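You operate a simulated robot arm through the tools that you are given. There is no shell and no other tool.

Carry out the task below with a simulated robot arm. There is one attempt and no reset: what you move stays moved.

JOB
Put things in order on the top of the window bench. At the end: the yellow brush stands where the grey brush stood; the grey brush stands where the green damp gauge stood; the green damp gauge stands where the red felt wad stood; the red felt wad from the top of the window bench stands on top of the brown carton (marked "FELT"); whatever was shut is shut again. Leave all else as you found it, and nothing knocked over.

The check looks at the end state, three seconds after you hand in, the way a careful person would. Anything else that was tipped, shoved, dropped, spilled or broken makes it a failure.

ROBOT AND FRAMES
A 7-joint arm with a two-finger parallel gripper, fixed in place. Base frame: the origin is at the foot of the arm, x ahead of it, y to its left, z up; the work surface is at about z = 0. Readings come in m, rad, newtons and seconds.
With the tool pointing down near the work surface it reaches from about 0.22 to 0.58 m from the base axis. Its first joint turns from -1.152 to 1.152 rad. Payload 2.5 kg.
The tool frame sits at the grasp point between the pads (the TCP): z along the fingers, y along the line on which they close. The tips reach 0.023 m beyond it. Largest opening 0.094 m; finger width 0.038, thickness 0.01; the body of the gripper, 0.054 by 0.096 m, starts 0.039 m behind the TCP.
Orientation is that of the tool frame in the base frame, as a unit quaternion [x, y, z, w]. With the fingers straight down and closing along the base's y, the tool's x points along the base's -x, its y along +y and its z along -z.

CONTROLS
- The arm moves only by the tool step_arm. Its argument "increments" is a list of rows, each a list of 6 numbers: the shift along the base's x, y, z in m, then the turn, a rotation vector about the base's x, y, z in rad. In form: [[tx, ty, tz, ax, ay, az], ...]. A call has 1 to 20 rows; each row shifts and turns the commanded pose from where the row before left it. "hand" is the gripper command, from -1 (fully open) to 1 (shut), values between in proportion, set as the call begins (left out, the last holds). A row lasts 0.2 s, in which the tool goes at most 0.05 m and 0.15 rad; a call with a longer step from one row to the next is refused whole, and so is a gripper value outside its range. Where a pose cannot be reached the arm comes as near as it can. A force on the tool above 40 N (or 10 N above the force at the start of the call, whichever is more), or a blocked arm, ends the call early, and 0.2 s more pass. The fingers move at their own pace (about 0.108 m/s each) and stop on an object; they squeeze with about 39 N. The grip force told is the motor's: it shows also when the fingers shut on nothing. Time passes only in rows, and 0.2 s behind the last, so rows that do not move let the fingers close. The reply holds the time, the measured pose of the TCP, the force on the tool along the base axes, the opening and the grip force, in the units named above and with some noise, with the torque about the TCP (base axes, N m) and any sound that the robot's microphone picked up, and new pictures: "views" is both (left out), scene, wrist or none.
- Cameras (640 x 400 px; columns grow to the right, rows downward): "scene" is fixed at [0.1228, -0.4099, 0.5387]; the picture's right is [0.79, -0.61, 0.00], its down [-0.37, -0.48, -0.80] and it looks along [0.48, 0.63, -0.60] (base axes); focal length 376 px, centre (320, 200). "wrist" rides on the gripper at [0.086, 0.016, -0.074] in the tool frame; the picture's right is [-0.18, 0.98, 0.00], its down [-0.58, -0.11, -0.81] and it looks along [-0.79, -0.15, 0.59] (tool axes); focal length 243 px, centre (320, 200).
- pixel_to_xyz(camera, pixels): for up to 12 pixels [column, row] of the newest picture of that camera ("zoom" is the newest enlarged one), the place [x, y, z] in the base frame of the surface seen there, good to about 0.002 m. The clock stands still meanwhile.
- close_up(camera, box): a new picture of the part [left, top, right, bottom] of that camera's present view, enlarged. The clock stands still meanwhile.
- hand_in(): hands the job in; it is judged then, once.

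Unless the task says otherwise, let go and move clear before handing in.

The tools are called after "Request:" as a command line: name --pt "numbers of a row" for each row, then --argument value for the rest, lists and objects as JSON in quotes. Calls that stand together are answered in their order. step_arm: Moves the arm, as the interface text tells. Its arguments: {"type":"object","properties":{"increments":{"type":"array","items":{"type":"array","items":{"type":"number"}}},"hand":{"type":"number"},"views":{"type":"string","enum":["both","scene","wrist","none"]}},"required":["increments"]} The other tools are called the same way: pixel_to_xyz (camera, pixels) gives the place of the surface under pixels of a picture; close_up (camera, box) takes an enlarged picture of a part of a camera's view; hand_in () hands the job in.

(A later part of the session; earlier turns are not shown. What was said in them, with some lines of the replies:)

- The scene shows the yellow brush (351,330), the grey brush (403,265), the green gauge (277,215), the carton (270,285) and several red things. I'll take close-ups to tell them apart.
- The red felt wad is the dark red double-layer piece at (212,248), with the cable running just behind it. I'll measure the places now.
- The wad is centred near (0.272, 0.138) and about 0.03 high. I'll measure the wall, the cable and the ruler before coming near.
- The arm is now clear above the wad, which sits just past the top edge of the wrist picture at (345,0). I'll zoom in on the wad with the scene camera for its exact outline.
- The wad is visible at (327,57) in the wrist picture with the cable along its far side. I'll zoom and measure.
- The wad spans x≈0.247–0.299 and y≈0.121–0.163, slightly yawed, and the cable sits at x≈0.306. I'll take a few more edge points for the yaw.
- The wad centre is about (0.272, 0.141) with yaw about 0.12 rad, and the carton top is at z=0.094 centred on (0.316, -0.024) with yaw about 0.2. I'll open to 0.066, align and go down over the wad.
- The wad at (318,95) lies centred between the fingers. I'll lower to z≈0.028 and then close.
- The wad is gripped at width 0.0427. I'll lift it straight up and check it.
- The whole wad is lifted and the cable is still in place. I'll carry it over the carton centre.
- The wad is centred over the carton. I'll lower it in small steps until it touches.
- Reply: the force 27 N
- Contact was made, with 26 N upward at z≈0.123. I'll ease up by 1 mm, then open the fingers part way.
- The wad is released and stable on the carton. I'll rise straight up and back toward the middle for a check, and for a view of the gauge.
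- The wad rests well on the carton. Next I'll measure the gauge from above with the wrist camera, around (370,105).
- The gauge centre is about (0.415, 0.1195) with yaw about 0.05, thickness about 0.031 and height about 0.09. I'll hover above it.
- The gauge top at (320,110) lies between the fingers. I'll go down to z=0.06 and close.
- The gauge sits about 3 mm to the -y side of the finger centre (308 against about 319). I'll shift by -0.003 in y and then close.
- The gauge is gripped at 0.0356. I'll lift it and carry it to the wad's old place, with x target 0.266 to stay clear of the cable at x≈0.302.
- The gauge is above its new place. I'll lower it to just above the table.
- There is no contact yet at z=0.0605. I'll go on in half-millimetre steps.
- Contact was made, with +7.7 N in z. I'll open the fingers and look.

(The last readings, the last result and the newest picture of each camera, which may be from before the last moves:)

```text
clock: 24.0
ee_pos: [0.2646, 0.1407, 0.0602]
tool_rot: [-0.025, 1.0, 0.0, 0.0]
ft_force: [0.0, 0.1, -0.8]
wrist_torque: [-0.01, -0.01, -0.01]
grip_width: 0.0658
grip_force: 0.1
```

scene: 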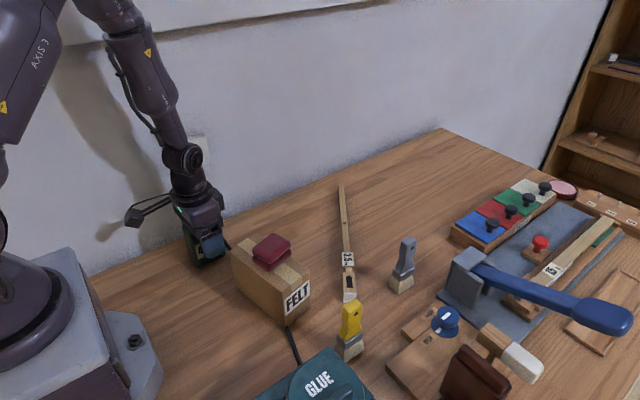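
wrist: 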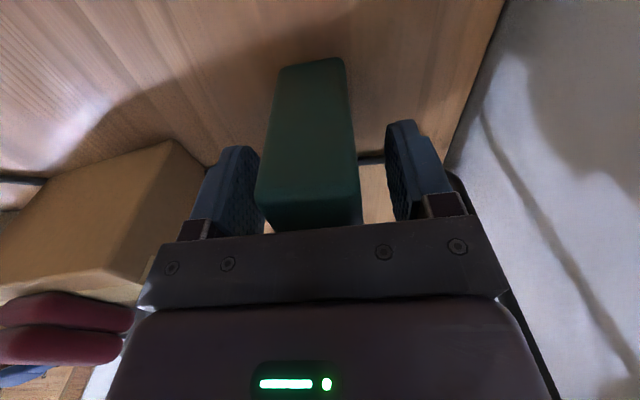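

The gauge stands on its own. I'll rise and fly to the grey brush for a view.

Request:
step_arm --pt "0 0 0.02 0 0 0" --pt "0 0 0.04 0 0 0" --pt "0 0 0.04 0 0 0" --pt "0 0 0.04 0 0 0" --pt "0 0 0.04 0 0 0" --pt "0.025 -0.04 0 0 0 -0.05" --pt "0.025 -0.04 0 0 0 0" --pt "0.025 -0.04 0 0 0 0" --pt "0.025 -0.04 0 0 0 0" --pt "0.025 -0.04 0 0 0 0" --pt "0.025 -0.04 0 0 0 0" --pt "0.025 -0.04 0 0 0 0" --pt "0 0 0 0 0 0"

Request:
close_up --camera "scene" --box '[170, 200, 298, 280]'

```text
clock: 26.8
ee_pos: [0.441, -0.1412, 0.239]
tool_rot: [0.0, 1.0, 0.0, 0.0]
ft_force: [-0.9, 0.0, 0.7]
wrist_torque: [-0.01, 0.03, 0.0]
grip_width: 0.066
grip_force: 0.1
```

scene: 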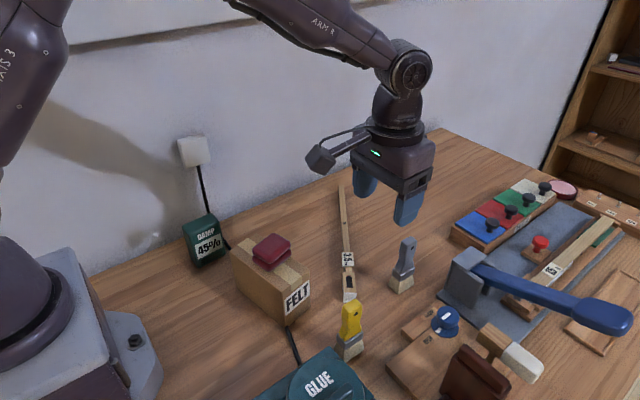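
wrist: 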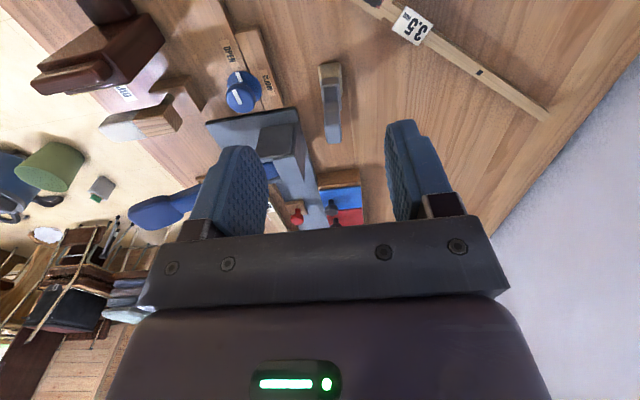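

```text
5.00 times, centred on (234, 240) of scene
```

zoom: 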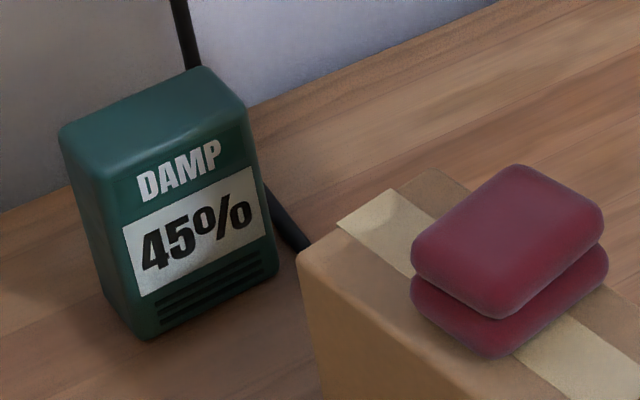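

The gauge and wad stand well. Now I'll take a closer look at the grey brush at (331,103) in the wrist view.

Request:
close_up --camera "wrist" --box '[280, 45, 392, 160]'

Request:
pixel_to_xyz --camera "wrist" --pixels '[[320, 64], [339, 62], [321, 80], [341, 78], [323, 85], [341, 84], [325, 105], [338, 105], [325, 128], [341, 126], [328, 140], [340, 140]]'

Request:
close_up --camera "scene" --box '[370, 230, 450, 300]'

```text
3.48 times, centred on (336, 102) of wrist
```

zoom: 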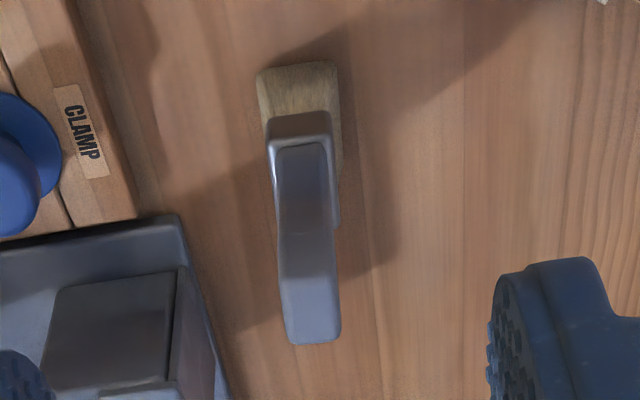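

```text
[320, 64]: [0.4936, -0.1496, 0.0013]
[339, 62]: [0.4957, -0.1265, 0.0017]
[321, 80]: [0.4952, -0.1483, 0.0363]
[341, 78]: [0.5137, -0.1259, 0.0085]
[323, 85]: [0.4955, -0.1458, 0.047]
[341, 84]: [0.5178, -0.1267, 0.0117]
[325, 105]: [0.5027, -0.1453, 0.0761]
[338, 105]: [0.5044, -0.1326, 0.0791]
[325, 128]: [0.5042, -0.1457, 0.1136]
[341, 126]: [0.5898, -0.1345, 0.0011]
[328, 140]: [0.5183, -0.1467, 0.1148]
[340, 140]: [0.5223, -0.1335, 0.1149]
```

```text
5.71 times, centred on (410, 265) of scene
```

zoom: 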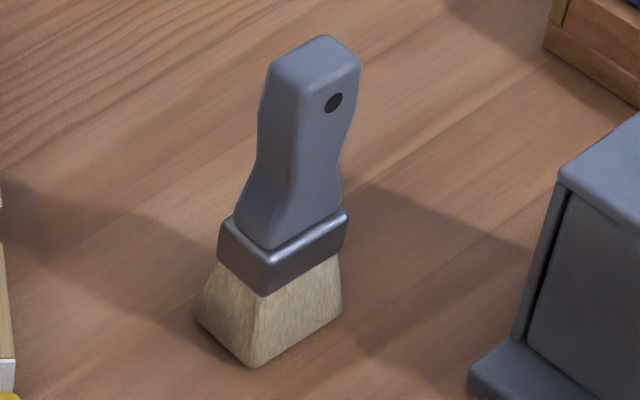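

The grey handle runs y −0.146 to −0.133 and x 0.504 to 0.524 with its top at 0.115, and the yaw is about −0.06. I'll move above it with the opening narrowed to about 0.05.

Request:
step_arm --pt "0.03 0.001 -0.01 0 0 -0.06" --pt "0.03 0.001 -0.02 0 0 0" --pt "0.013 0 -0.03 0 0 0" --pt "0 0 -0.02 0 0 0" --pt "0 0 0 0 0 0" --hand -0.06

```text
clock: 28.0
ee_pos: [0.5121, -0.1375, 0.1599]
tool_rot: [0.031, 1.0, -0.001, 0.001]
ft_force: [0.0, -0.7, 0.7]
wrist_torque: [-0.01, 0.01, 0.0]
grip_width: 0.0498
grip_force: 0.0
```

scene: 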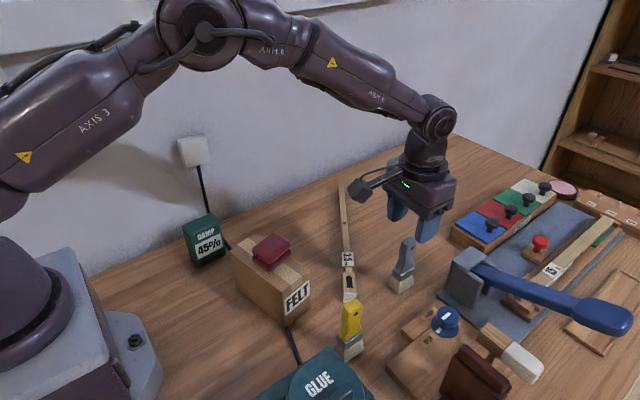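
wrist: 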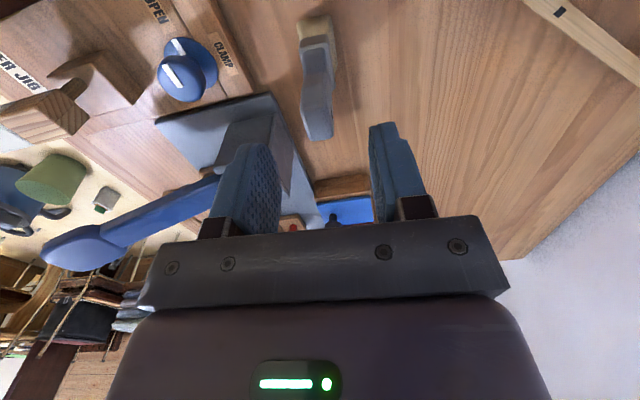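

The brush handle is at (318,122) and the finger centre is at 320, so it is within about 1 mm. I'll go down to z≈0.087 with a −0.001 y shift and check again.

Request:
step_arm --pt "0 -0.001 -0.03 0 0 0" --pt "0 0 -0.025 0 0 0" --pt "0 0 -0.018 0 0 0" --pt "0 0 0 0 0 0"

Request:
close_up --camera "wrist" --box '[208, 80, 432, 220]'

Request:
close_up --camera "scene" --box '[360, 190, 472, 300]'

```text
clock: 29.0
ee_pos: [0.5127, -0.1384, 0.0893]
tool_rot: [0.031, 1.0, -0.001, 0.001]
ft_force: [-0.4, -0.9, -0.4]
wrist_torque: [0.02, -0.05, -0.01]
grip_width: 0.05
grip_force: 0.0
```

scene: 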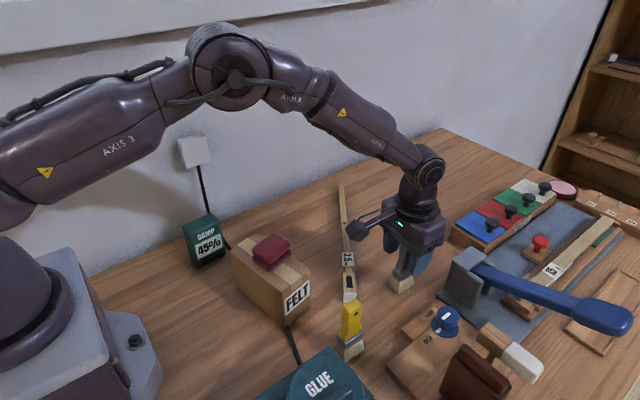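
wrist: 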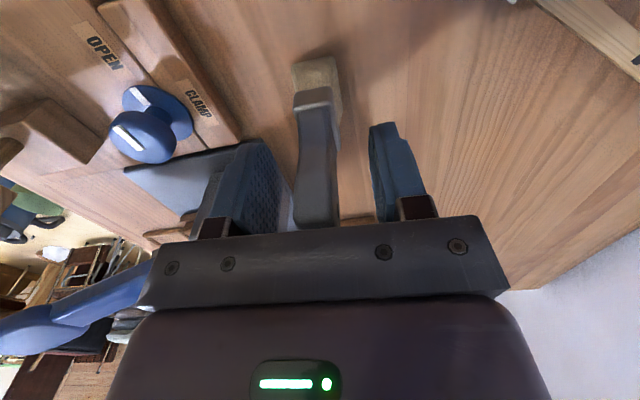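

```text
2.86 times, centred on (320, 150) of wrist
```

zoom: 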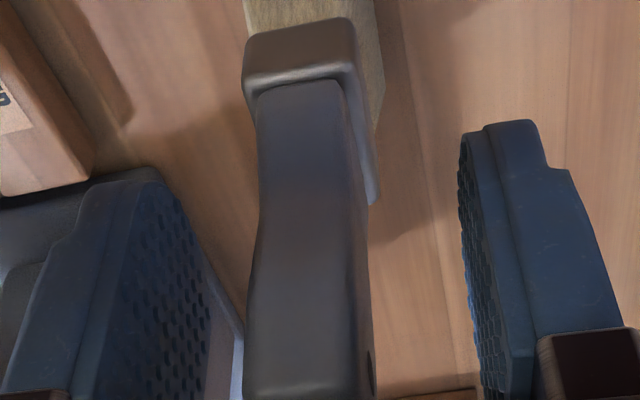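

```text
3.64 times, centred on (416, 245) of scene
```

zoom: 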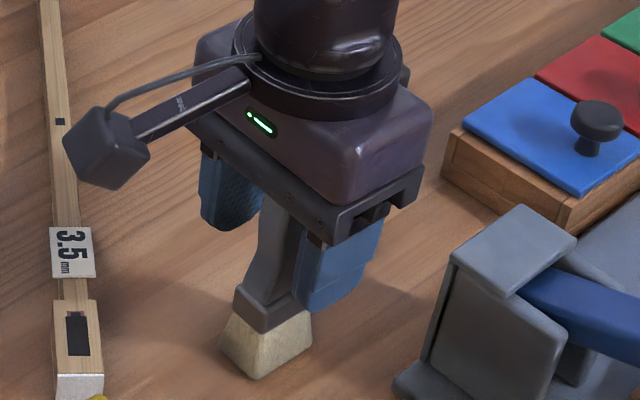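

The handle is about 1.5 mm to the −y side of the centre. I'll shift and close.

Request:
step_arm --pt "0 -0.0015 -0.001 0 0 0" --pt "0 0 0 0 0 0" --views "none"

Request:
step_arm --pt "0 0 0 0 0 0" --pt "0 0 0 0 0 0" --pt "0 0 0 0 0 0" --hand 1

Request:
close_up --camera "scene" --box '[360, 190, 472, 300]'

```text
clock: 29.6
ee_pos: [0.5138, -0.1398, 0.0863]
tool_rot: [0.032, 0.999, 0.0, 0.0]
ft_force: [-0.2, -0.3, 0.1]
wrist_torque: [-0.02, -0.01, 0.0]
grip_width: 0.0499
grip_force: 0.1
```

```text
clock: 30.4
ee_pos: [0.5134, -0.1409, 0.086]
tool_rot: [0.031, 1.0, 0.0, 0.0]
ft_force: [-0.2, 0.8, 0.5]
wrist_torque: [0.01, -0.02, -0.01]
grip_width: 0.0169
grip_force: 39.0
```

scene: 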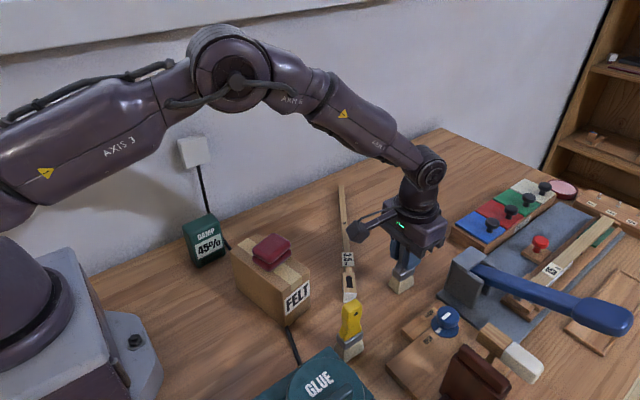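
wrist: 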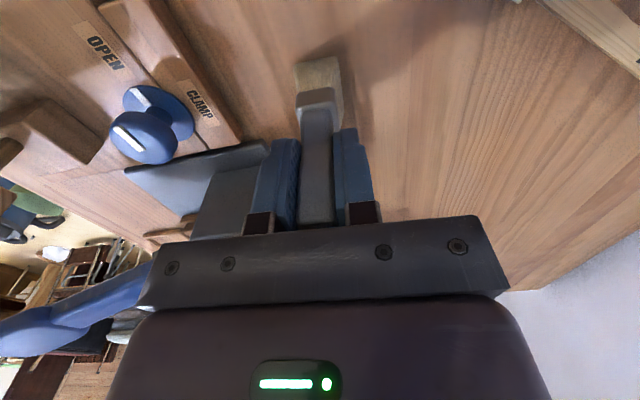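

```text
3.64 times, centred on (416, 245) of scene
```

zoom: 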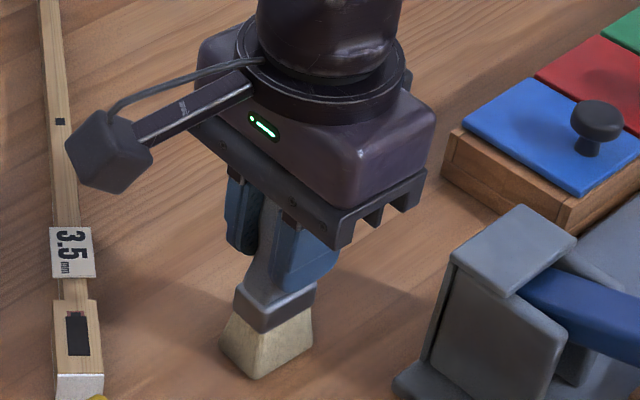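

The grey brush is gripped at 0.0169 and still upright. I'll lift it and carry it to the gauge's old place (0.415, 0.1197).

Request:
step_arm --pt "0 0 0.01 0 0 0" --pt "0 0 0.03 0 0 0" --pt "0 0 0.04 0 0 0" --pt "0 0 0.04 0 0 0" --pt "-0.014 0.037 0 0 0 0.02" --pt "-0.014 0.037 0 0 0 0.02" --pt "-0.014 0.037 0 0 0 0.02" --pt "-0.014 0.037 0 0 0 0" --pt "-0.014 0.037 0 0 0 0" --pt "-0.014 0.037 0 0 0 0" --pt "-0.0145 0.0377 0 0 0 0" --pt "0 0 0 0 0 0"

```text
clock: 33.0
ee_pos: [0.414, 0.1204, 0.2062]
tool_rot: [0.0, 1.0, 0.0, -0.001]
ft_force: [-0.2, 0.3, -0.4]
wrist_torque: [0.0, 0.0, 0.06]
grip_width: 0.0164
grip_force: 39.1
```

scene: 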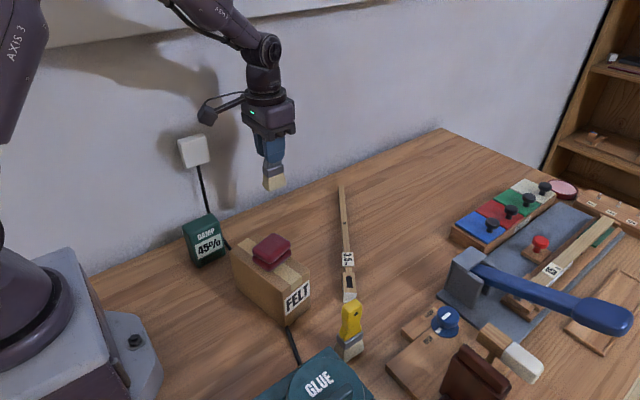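
wrist: 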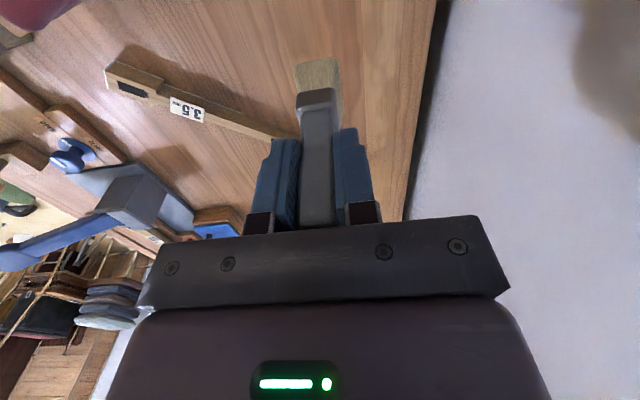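

The brush hangs straight above its new place. I'll lower it to just above the surface.

Request:
step_arm --pt "0 0 -0.035 0 0 0" --pt "0 0 -0.035 0 0 0" --pt "0 0 -0.03 0 0 0" --pt "0 0 -0.012 0 0 0" --pt "0 0 -0.005 0 0 0" --pt "0 0 0 0 0 0" --views "none"

Request:
step_arm --pt "0 0 -0.001 0 0 0" --pt "0 0 -0.001 0 0 0" --pt "0 0 0 0 0 0" --views "none"

Request:
close_up --camera "scene" --box '[220, 160, 332, 250]'

```text
clock: 34.4
ee_pos: [0.4154, 0.1189, 0.0874]
tool_rot: [0.0, 1.0, 0.0, 0.001]
ft_force: [-0.2, 0.2, 0.3]
wrist_torque: [0.01, -0.02, -0.01]
grip_width: 0.0168
grip_force: 39.2
```

```text
clock: 35.2
ee_pos: [0.4139, 0.1192, 0.0865]
tool_rot: [0.0, 1.0, 0.0, 0.0]
ft_force: [0.2, 0.0, -1.8]
wrist_torque: [0.0, 0.02, 0.0]
grip_width: 0.0166
grip_force: 38.8
```

```text
4.44 times, centred on (276, 205) of scene
```

zoom: 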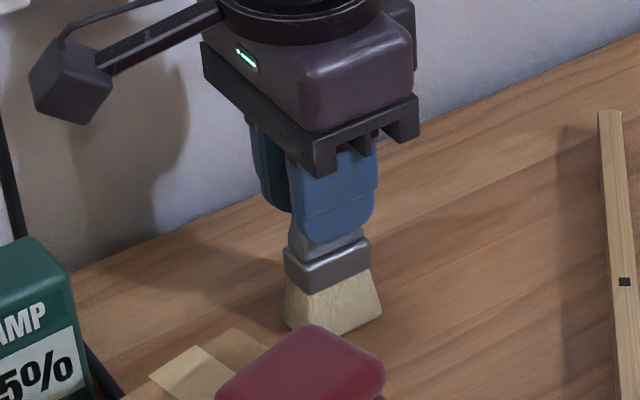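

The reading shows near zero or slightly negative force, so there is no firm contact yet. I'll continue in half-millimetre steps.

Request:
step_arm --pt "0 0 -0.0005 0 0 0" --pt "0 0 -0.0005 0 0 0" --pt "0 0 0 0 0 0" --views "none"

```text
clock: 36.0
ee_pos: [0.4143, 0.12, 0.0856]
tool_rot: [0.0, 1.0, 0.0, 0.0]
ft_force: [-3.9, -1.2, 9.5]
wrist_torque: [-0.14, 0.28, -0.01]
grip_width: 0.0169
grip_force: 38.7
```

Contact was made, with about 9.5 N in z. I'll ease up half a millimetre and then release.

Request:
step_arm --pt "0 0 0.0005 0 0 0" --pt "0 0 0 0 0 0" --views "none"

Request:
step_arm --pt "0 0 0 0 0 0" --pt "0 0 0 0 0 0" --pt "0 0 0 0 0 0" --hand -0.06

Request:
close_up --camera "scene" --box '[220, 160, 332, 250]'

```text
clock: 36.6
ee_pos: [0.4144, 0.1194, 0.0865]
tool_rot: [0.0, 1.0, 0.0, 0.001]
ft_force: [-2.3, -1.5, 5.2]
wrist_torque: [-0.06, 0.17, 0.02]
grip_width: 0.0167
grip_force: 39.1
```

```text
clock: 37.4
ee_pos: [0.4155, 0.1193, 0.086]
tool_rot: [0.0, 1.0, 0.0, 0.0]
ft_force: [0.1, 1.0, 0.2]
wrist_torque: [-0.01, 0.01, -0.02]
grip_width: 0.0499
grip_force: 0.1
```

scene: 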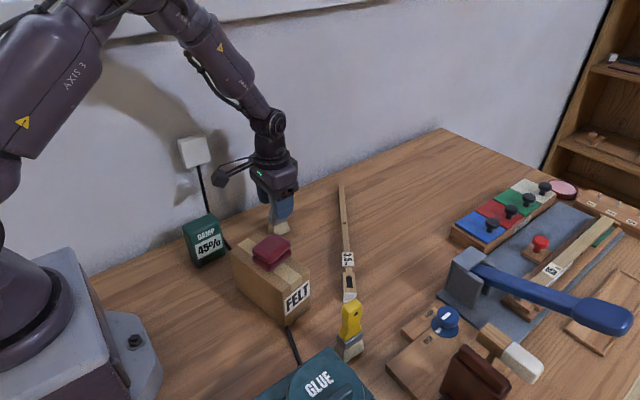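
wrist: 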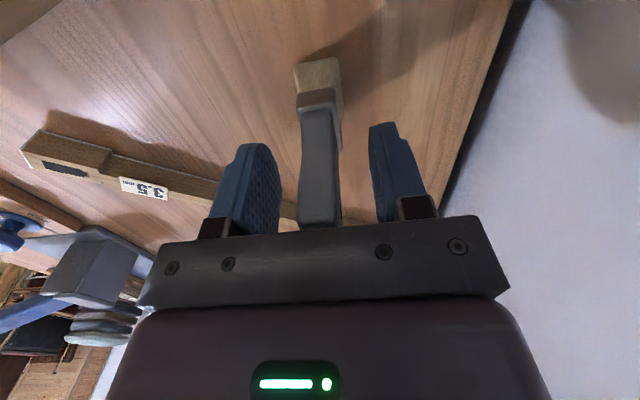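

```text
4.44 times, centred on (276, 205) of scene
```

zoom: 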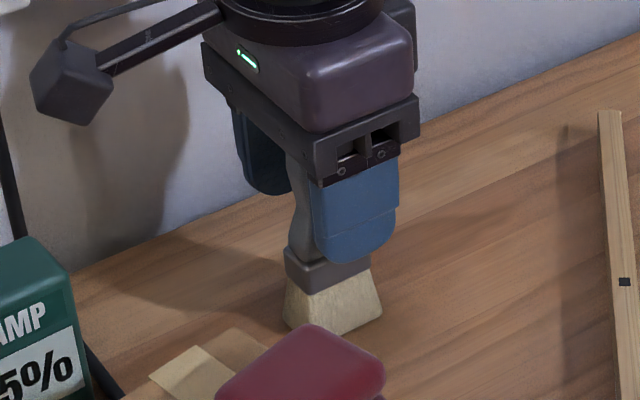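

The grey brush stands upright. I'll rise and move to view the yellow brush.

Request:
step_arm --pt "0 0 0.02 0 0 0" --pt "0 0 0.04 0 0 0" --pt "0 0 0.04 0 0 0" --pt "0 0 0.04 0 0 0" --pt "0 0 0.015 0 0 0" --pt "-0.014 -0.038 0 0 0 0" --pt "-0.014 -0.038 0 0 0 0" --pt "-0.014 -0.038 0 0 0 0" --pt "-0.014 -0.038 0 0 0 0" --pt "-0.014 -0.038 0 0 0 0" --pt "-0.014 -0.038 0 0 0 0" --pt "-0.014 -0.038 0 0 0 0" --pt "-0.014 -0.038 0 0 0 0" --pt "0 0 0 0 0 0"

Request:
close_up --camera "scene" --box '[240, 170, 352, 250]'

Request:
close_up --camera "scene" --box '[290, 280, 410, 375]'

```text
clock: 40.4
ee_pos: [0.302, -0.1855, 0.2425]
tool_rot: [0.0, 1.0, 0.0, 0.001]
ft_force: [0.6, 0.1, -0.9]
wrist_torque: [-0.01, 0.01, 0.01]
grip_width: 0.0498
grip_force: 0.0
```

scene: 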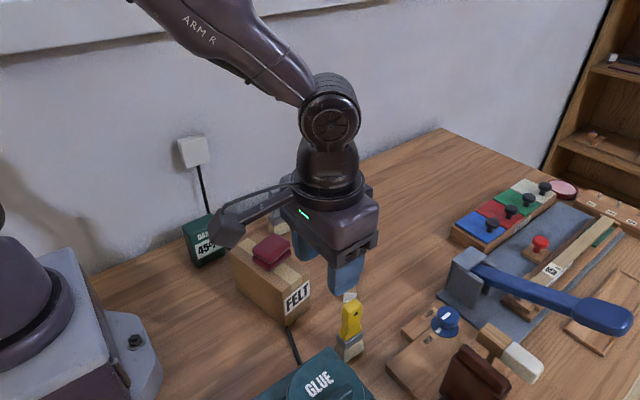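
wrist: 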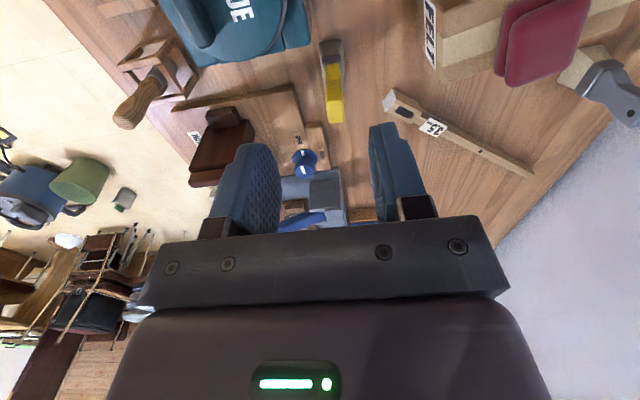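

```text
5.00 times, centred on (296, 210) of scene
```

zoom: 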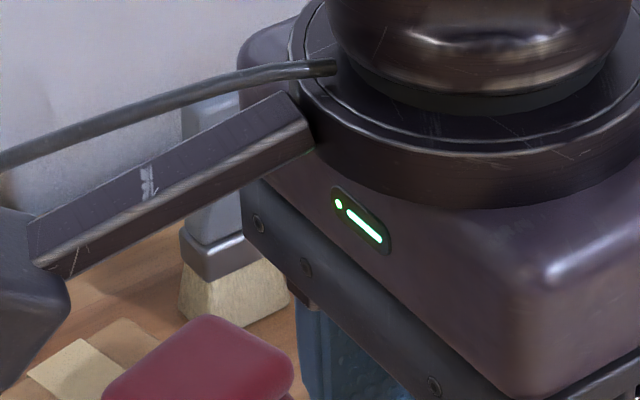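

```text
4.21 times, centred on (350, 328) of scene
```

zoom: 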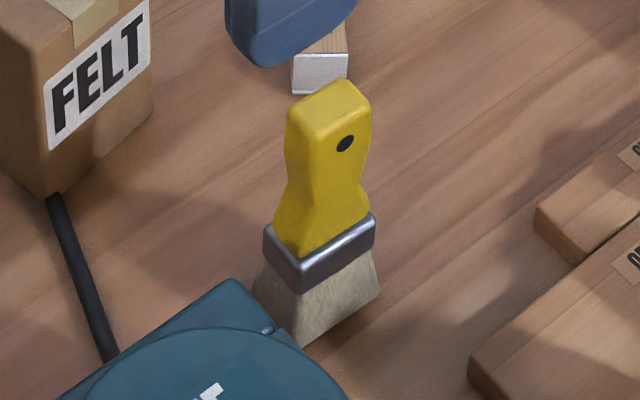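

The yellow brush is at (332,85) in the wrist view with the teal glue box close by at (240,40). I'll measure both.

Request:
close_up --camera "wrist" --box '[240, 0, 400, 130]'

Request:
pixel_to_xyz --camera "wrist" --pixels '[[319, 42], [341, 40], [321, 55], [341, 52], [327, 66], [341, 66], [328, 95], [342, 95], [329, 120], [343, 119], [328, 108], [343, 108]]'

Request:
pixel_to_xyz --camera "wrist" --pixels '[[310, 45], [306, 20], [280, 50], [303, 5], [270, 40], [205, 20], [200, 60], [388, 100], [395, 112], [430, 66], [300, 48], [240, 58]]'

```text
3.08 times, centred on (320, 65) of wrist
```

zoom: 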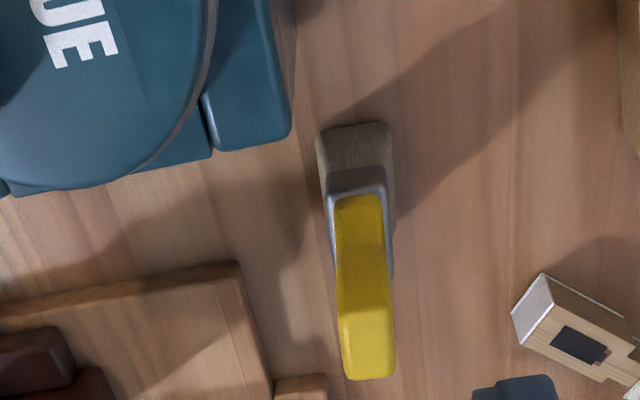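

```text
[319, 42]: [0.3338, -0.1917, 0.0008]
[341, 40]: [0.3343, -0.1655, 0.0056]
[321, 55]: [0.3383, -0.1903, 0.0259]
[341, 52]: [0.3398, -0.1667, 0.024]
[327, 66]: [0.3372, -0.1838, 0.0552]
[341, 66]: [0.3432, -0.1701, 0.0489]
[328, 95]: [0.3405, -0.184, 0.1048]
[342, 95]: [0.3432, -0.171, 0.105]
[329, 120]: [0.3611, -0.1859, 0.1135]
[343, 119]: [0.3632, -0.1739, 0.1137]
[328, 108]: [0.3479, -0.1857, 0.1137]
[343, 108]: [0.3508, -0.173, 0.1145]
```

```text
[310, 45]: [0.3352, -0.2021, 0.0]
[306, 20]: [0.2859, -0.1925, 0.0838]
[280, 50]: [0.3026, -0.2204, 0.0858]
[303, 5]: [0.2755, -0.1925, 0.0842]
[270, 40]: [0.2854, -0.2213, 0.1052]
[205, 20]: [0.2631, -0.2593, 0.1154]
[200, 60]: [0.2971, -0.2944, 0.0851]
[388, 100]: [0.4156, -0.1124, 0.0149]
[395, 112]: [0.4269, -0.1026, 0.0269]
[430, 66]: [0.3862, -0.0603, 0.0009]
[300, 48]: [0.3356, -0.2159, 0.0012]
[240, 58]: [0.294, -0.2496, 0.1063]
```

The yellow handle is centred at about (0.354, −0.1795) with its top at 0.114 and yaw about −0.08. The glue box ends at x≈0.304, so the fingers clear it. I'll hover over the brush.

Request:
step_arm --pt "0.026 0.003 0 0 0 -0.04" --pt "0.026 0.003 -0.02 0 0 -0.04" --pt "0 0 -0.035 0 0 0" --pt "0 0 -0.025 0 0 0" --pt "0 0 0 0 0 0"

Request:
close_up --camera "wrist" --box '[240, 20, 400, 150]'

```text
clock: 41.6
ee_pos: [0.3549, -0.1787, 0.1597]
tool_rot: [0.041, 0.999, 0.0, 0.0]
ft_force: [-0.9, 0.0, -0.5]
wrist_torque: [0.03, 0.0, 0.05]
grip_width: 0.0496
grip_force: 0.1
```

scene: 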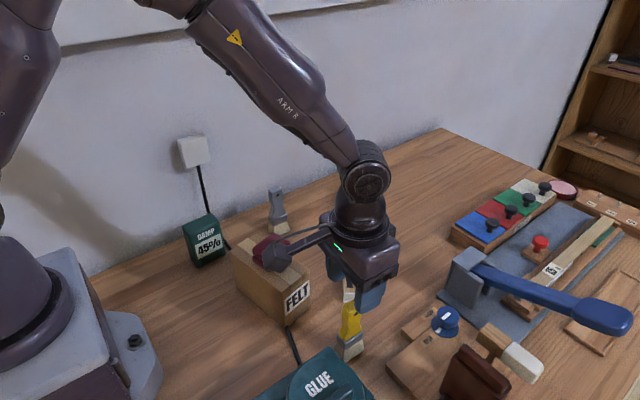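
wrist: 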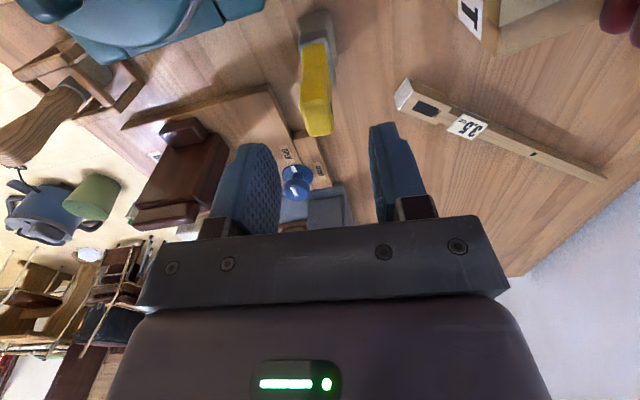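

```text
3.08 times, centred on (320, 85) of wrist
```

zoom: 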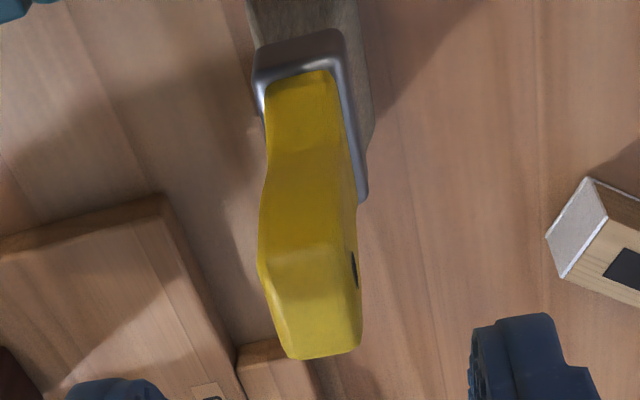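

The handle top at (319,122) is centred. I'll go down to z≈0.086 and look again.

Request:
step_arm --pt "0 -0.0005 -0.03 0 0 0" --pt "0 0 -0.025 0 0 0" --pt "0 0 -0.018 0 0 0" --pt "0 0 0 0 0 0"

Request:
close_up --camera "wrist" --box '[208, 80, 432, 220]'

Request:
close_up --camera "scene" --box '[240, 220, 432, 370]'

```text
clock: 42.6
ee_pos: [0.3551, -0.1789, 0.0889]
tool_rot: [0.04, 0.999, 0.0, 0.001]
ft_force: [-0.6, -0.5, 0.3]
wrist_torque: [0.01, 0.0, 0.0]
grip_width: 0.0498
grip_force: 0.1
```

scene: 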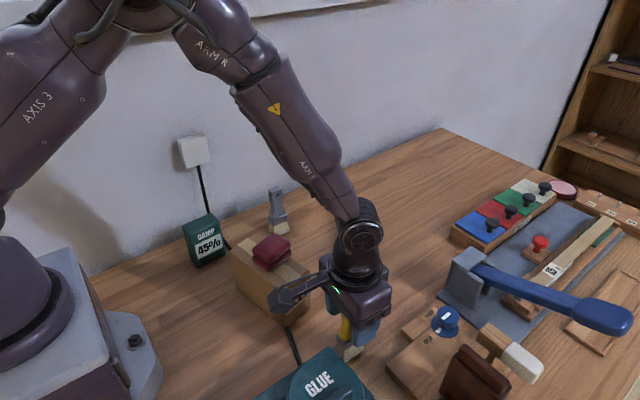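
wrist: 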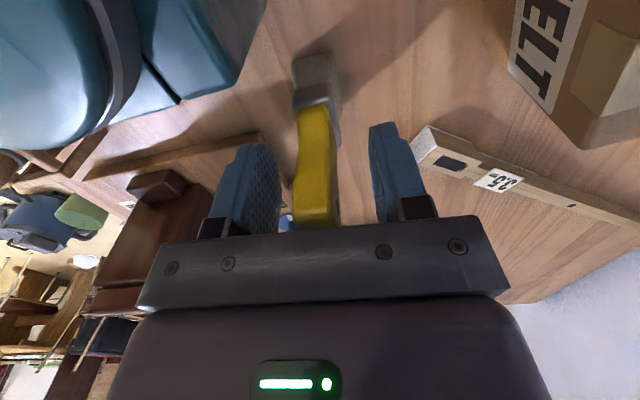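

```text
2.86 times, centred on (320, 150) of wrist
```

zoom: 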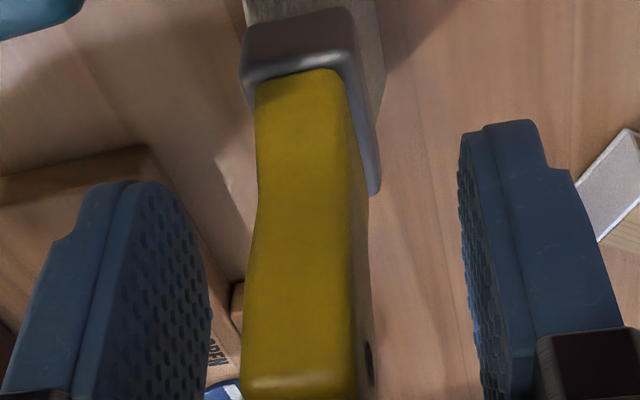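

```text
2.67 times, centred on (336, 295) of scene
```

zoom: 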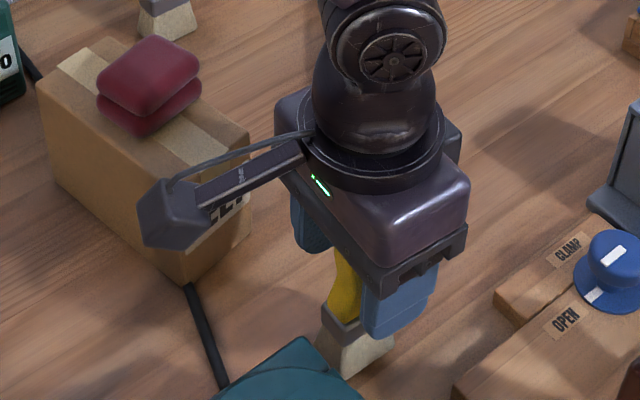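

The handle sits at the same columns (about 295–339) that the gripped grey one did, so it is centred. I'll close.

Request:
step_arm --pt "0 0 -0.001 0 0 0" --pt "0 0 0 0 0 0" --views "none"

Request:
step_arm --pt "0 0 0 0 0 0" --pt "0 0 0 0 0 0" --pt "0 0 0 0 0 0" --hand 1

Request:
step_arm --pt "0 0 0.01 0 0 0" --pt "0 0 0.03 0 0 0" --pt "0 0 0.04 0 0 0" --pt "0 0 0.04 0 0 0" --pt "0 0 0 0 0 0"

```text
clock: 43.2
ee_pos: [0.3547, -0.1788, 0.0872]
tool_rot: [0.04, 0.999, 0.0, 0.0]
ft_force: [0.1, 0.2, -0.3]
wrist_torque: [-0.01, 0.01, -0.01]
grip_width: 0.0501
grip_force: 0.1
```

```text
clock: 44.0
ee_pos: [0.3551, -0.1799, 0.0876]
tool_rot: [0.04, 0.999, 0.0, -0.001]
ft_force: [0.8, 0.3, 0.0]
wrist_torque: [0.0, 0.04, 0.0]
grip_width: 0.0167
grip_force: 38.3
```

scene: 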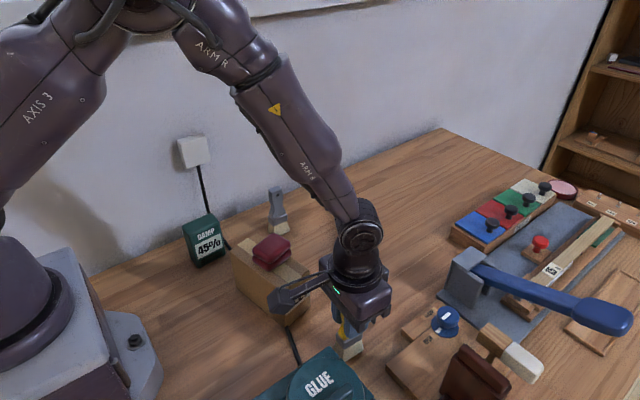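
wrist: 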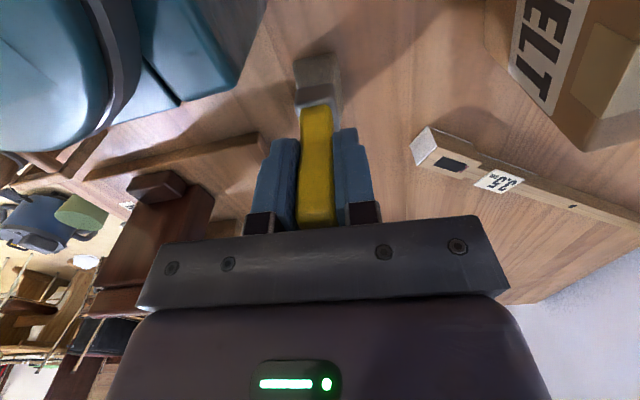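

```text
clock: 45.2
ee_pos: [0.353, -0.1785, 0.2081]
tool_rot: [0.04, 0.999, 0.0, 0.0]
ft_force: [0.2, 0.1, -1.4]
wrist_torque: [0.02, -0.01, 0.0]
grip_width: 0.0166
grip_force: 38.8
```

scene: 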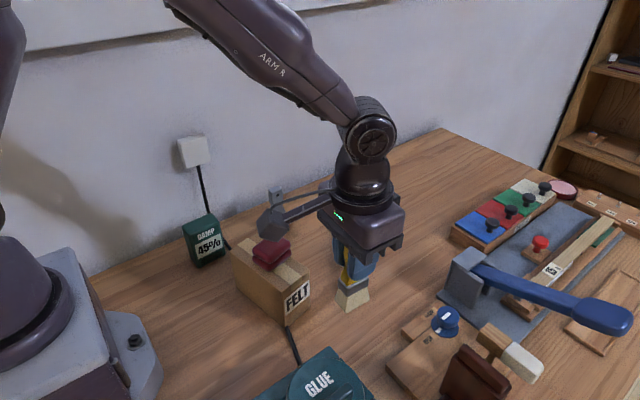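
wrist: 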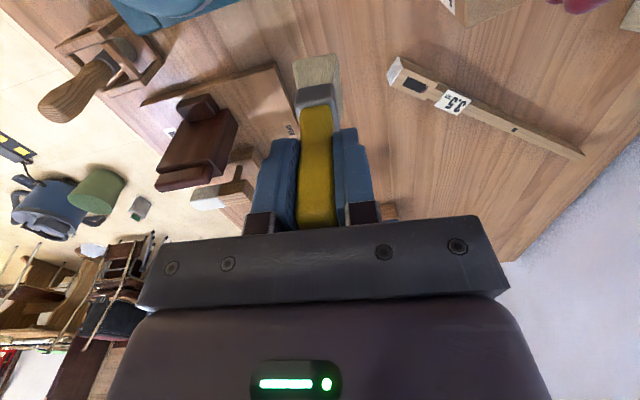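

The yellow brush is held firmly. I'll carry it to the grey brush's old place (0.514, −0.140).

Request:
step_arm --pt "0.032 0.008 0 0 0 0.02" --pt "0.032 0.008 0 0 0 0" --pt "0.032 0.008 0 0 0 0" --pt "0.032 0.008 0 0 0 0" --pt "0.0315 0.0075 0 0 0 0" --pt "0 0 -0.035 0 0 0" --pt "0 0 -0.035 0 0 0" --pt "0 0 -0.03 0 0 0" --pt "0 0 0 0 0 0"

Request:
close_up --camera "scene" --box '[360, 190, 472, 300]'

```text
clock: 47.2
ee_pos: [0.5148, -0.1403, 0.1067]
tool_rot: [0.03, 1.0, 0.0, 0.001]
ft_force: [-0.4, 0.1, -0.6]
wrist_torque: [0.0, 0.03, 0.0]
grip_width: 0.0164
grip_force: 39.0
```

scene: 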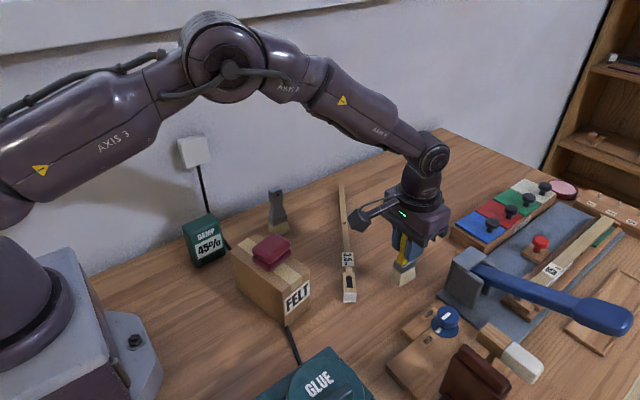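
wrist: 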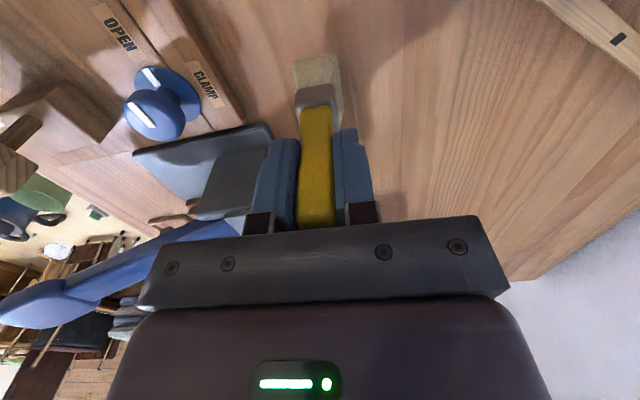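

```text
3.64 times, centred on (416, 245) of scene
```

zoom: 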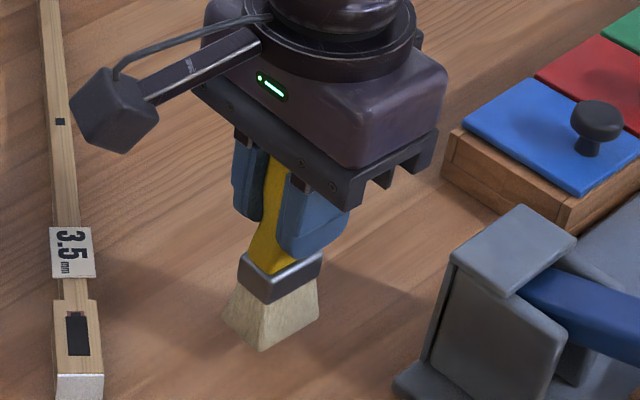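

The brush is above its place at about 0.107. I'll lower it to just above the contact height (about 0.0875), then in half-millimetre steps.

Request:
step_arm --pt "0 0 -0.012 0 0 0" --pt "0 0 -0.005 0 0 0" --pt "0 0 -0.001 0 0 0" --pt "0 0 -0.001 0 0 0" --pt "0 0 0 0 0 0" --views "none"

Request:
step_arm --pt "0 0 -0.0005 0 0 0" --pt "0 0 0 0 0 0" --views "none"

```text
clock: 48.4
ee_pos: [0.5138, -0.1399, 0.088]
tool_rot: [0.031, 1.0, 0.0, 0.0]
ft_force: [0.5, 0.1, -0.9]
wrist_torque: [-0.03, 0.02, 0.01]
grip_width: 0.0168
grip_force: 39.2
```

```text
clock: 49.0
ee_pos: [0.5146, -0.1395, 0.0884]
tool_rot: [0.029, 1.0, 0.0, 0.0]
ft_force: [0.6, -1.3, -0.7]
wrist_torque: [-0.01, 0.0, 0.02]
grip_width: 0.0166
grip_force: 39.3
```

Request:
step_arm --pt "0 0 -0.0005 0 0 0" --pt "0 0 -0.0005 0 0 0" --pt "0 0 0 0 0 0" --views "none"

```text
clock: 49.8
ee_pos: [0.5143, -0.1399, 0.0869]
tool_rot: [0.029, 1.0, 0.0, 0.001]
ft_force: [-1.9, 1.7, 3.8]
wrist_torque: [0.1, 0.26, -0.06]
grip_width: 0.0165
grip_force: 39.5
```

Contact was made, with +3.8 N in z. I'll open the fingers.

Request:
step_arm --pt "0 0 0 0 0 0" --pt "0 0 0 0 0 0" --pt "0 0 0 0 0 0" --hand -0.06

```text
clock: 50.6
ee_pos: [0.5137, -0.1406, 0.0869]
tool_rot: [0.03, 1.0, -0.001, 0.0]
ft_force: [0.5, 0.0, -0.6]
wrist_torque: [0.0, 0.02, 0.01]
grip_width: 0.0499
grip_force: 0.0
```

scene: 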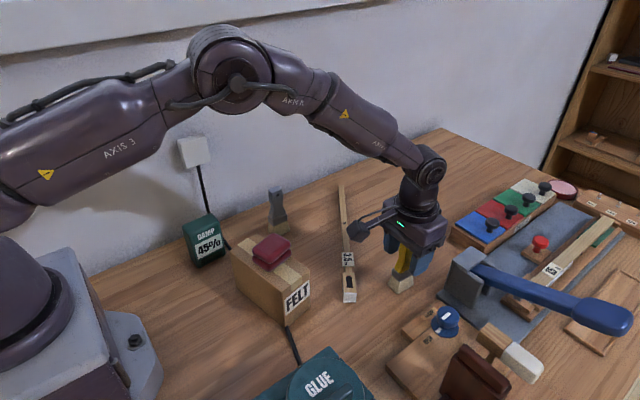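
wrist: 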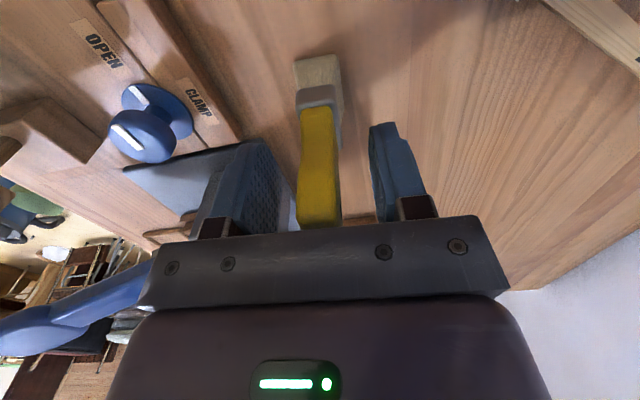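

The yellow brush stands free. I'll rise straight up, move back to the start pose and inspect everything.

Request:
step_arm --pt "0 0 0.02 0 0 0" --pt "0 0 0.04 0 0 0" --pt "0 0 0.04 0 0 0" --pt "0 0 0.04 0 0 0" --pt "0 0 0.04 0 0 0" --pt "-0.015 0.04 0 0 0 0.06" --pt "-0.02 0.04 0 0 0 0" --pt "-0.02 0.04 0 0 0 0" --pt "-0.02 0.04 0 0 0 0" --pt "0 0 0 0 0 0" --pt "0 0 0 0 0 0"

Request:
close_up --camera "scene" --box '[170, 170, 330, 280]'

Request:
close_up --camera "scene" --box '[320, 210, 480, 320]'

Request:
pixel_to_xyz --camera "scene" --pixels '[[389, 285], [399, 292], [413, 284], [404, 241], [413, 241], [409, 238], [190, 262], [222, 250]]'

```text
clock: 53.0
ee_pos: [0.4388, 0.0206, 0.2664]
tool_rot: [0.0, 1.0, 0.0, 0.001]
ft_force: [0.3, 0.0, -0.5]
wrist_torque: [-0.01, 0.0, -0.02]
grip_width: 0.0501
grip_force: 0.1
```

scene: 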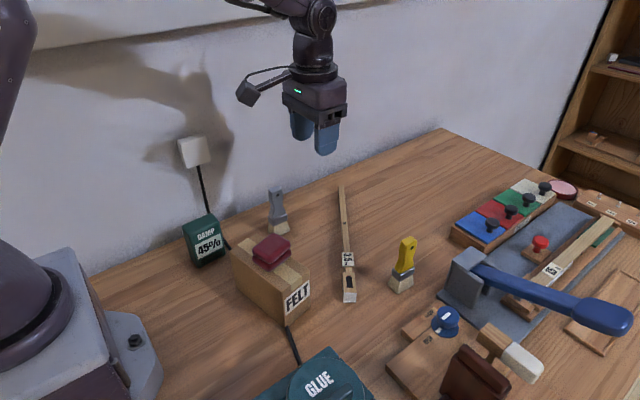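
wrist: 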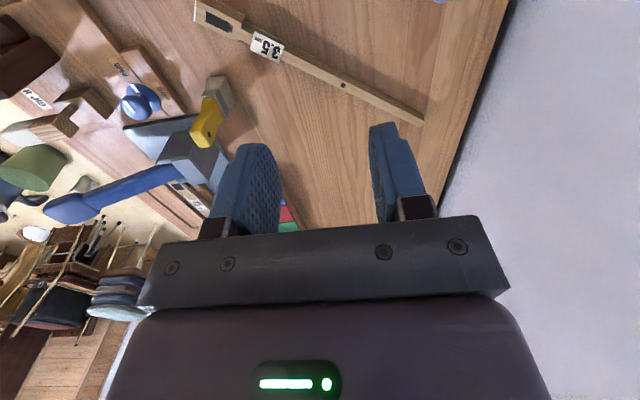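

```text
3.64 times, centred on (250, 225) of scene
```

zoom: 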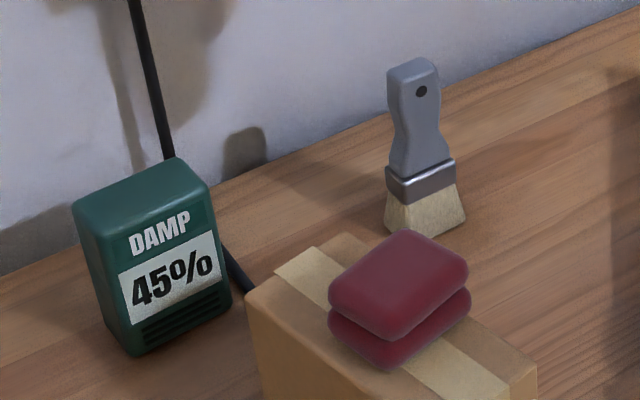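

```text
3.64 times, centred on (400, 265) of scene
```

zoom: 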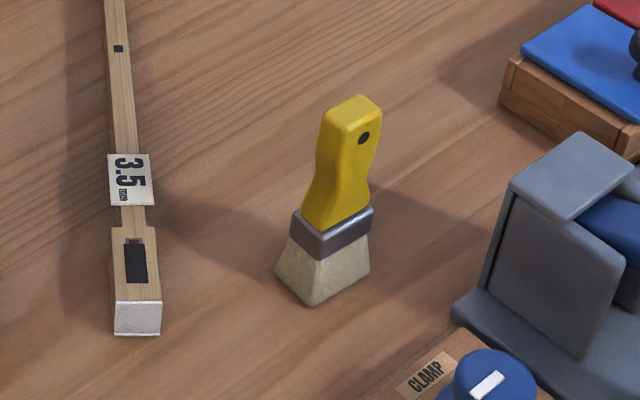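

```text
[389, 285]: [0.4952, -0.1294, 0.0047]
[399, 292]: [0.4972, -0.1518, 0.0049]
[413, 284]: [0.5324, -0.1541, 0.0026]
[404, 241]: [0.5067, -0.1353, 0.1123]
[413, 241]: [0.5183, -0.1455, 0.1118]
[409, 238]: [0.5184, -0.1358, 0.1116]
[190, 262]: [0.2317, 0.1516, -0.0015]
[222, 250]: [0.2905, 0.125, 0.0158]
```

All four things stand upright in their places, and the yellow brush reads the same edge points as the grey one did. One last check that the carton hasn't shifted.

Request:
pixel_to_xyz --camera "scene" --pixels '[[285, 294], [309, 277], [286, 325], [310, 308], [240, 290], [233, 251], [291, 345], [308, 304]]'

Request:
close_up --camera "scene" --box '[210, 225, 338, 345]'

```text
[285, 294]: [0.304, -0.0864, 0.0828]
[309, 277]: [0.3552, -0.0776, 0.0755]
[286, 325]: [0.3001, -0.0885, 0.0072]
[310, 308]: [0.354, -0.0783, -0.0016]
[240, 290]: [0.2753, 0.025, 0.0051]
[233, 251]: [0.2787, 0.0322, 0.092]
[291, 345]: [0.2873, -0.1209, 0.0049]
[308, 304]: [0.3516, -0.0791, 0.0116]
```

```text
3.33 times, centred on (274, 285) of scene
```

zoom: 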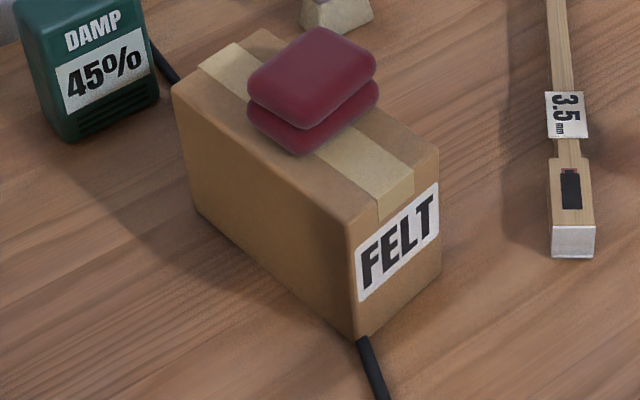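

The carton's corner readings match the earlier ones to within about 1 mm, and all objects are in place with the arm clear. I'm handing in.

Request:
hand_in

```text
The job is handed in.
```

The job is handed in. In the last pictures before that, all four things stood upright in their new places and the arm was clear.

- **Red felt wad:** it rests on top of the brown "FELT" carton, near the middle. The carton's corners read the same as before, to about 1 mm.
- **Green damp gauge:** it stands where the wad was. I set it about 5 mm nearer the arm than the wad's centre so that it would clear the cable.
- **Grey brush:** it stands where the gauge was.
- **Yellow brush:** it stands where the grey brush was, and its edges read the same to about 2 mm.

I opened nothing, so there was nothing to shut again. In the last pictures nothing else looked moved or tipped.
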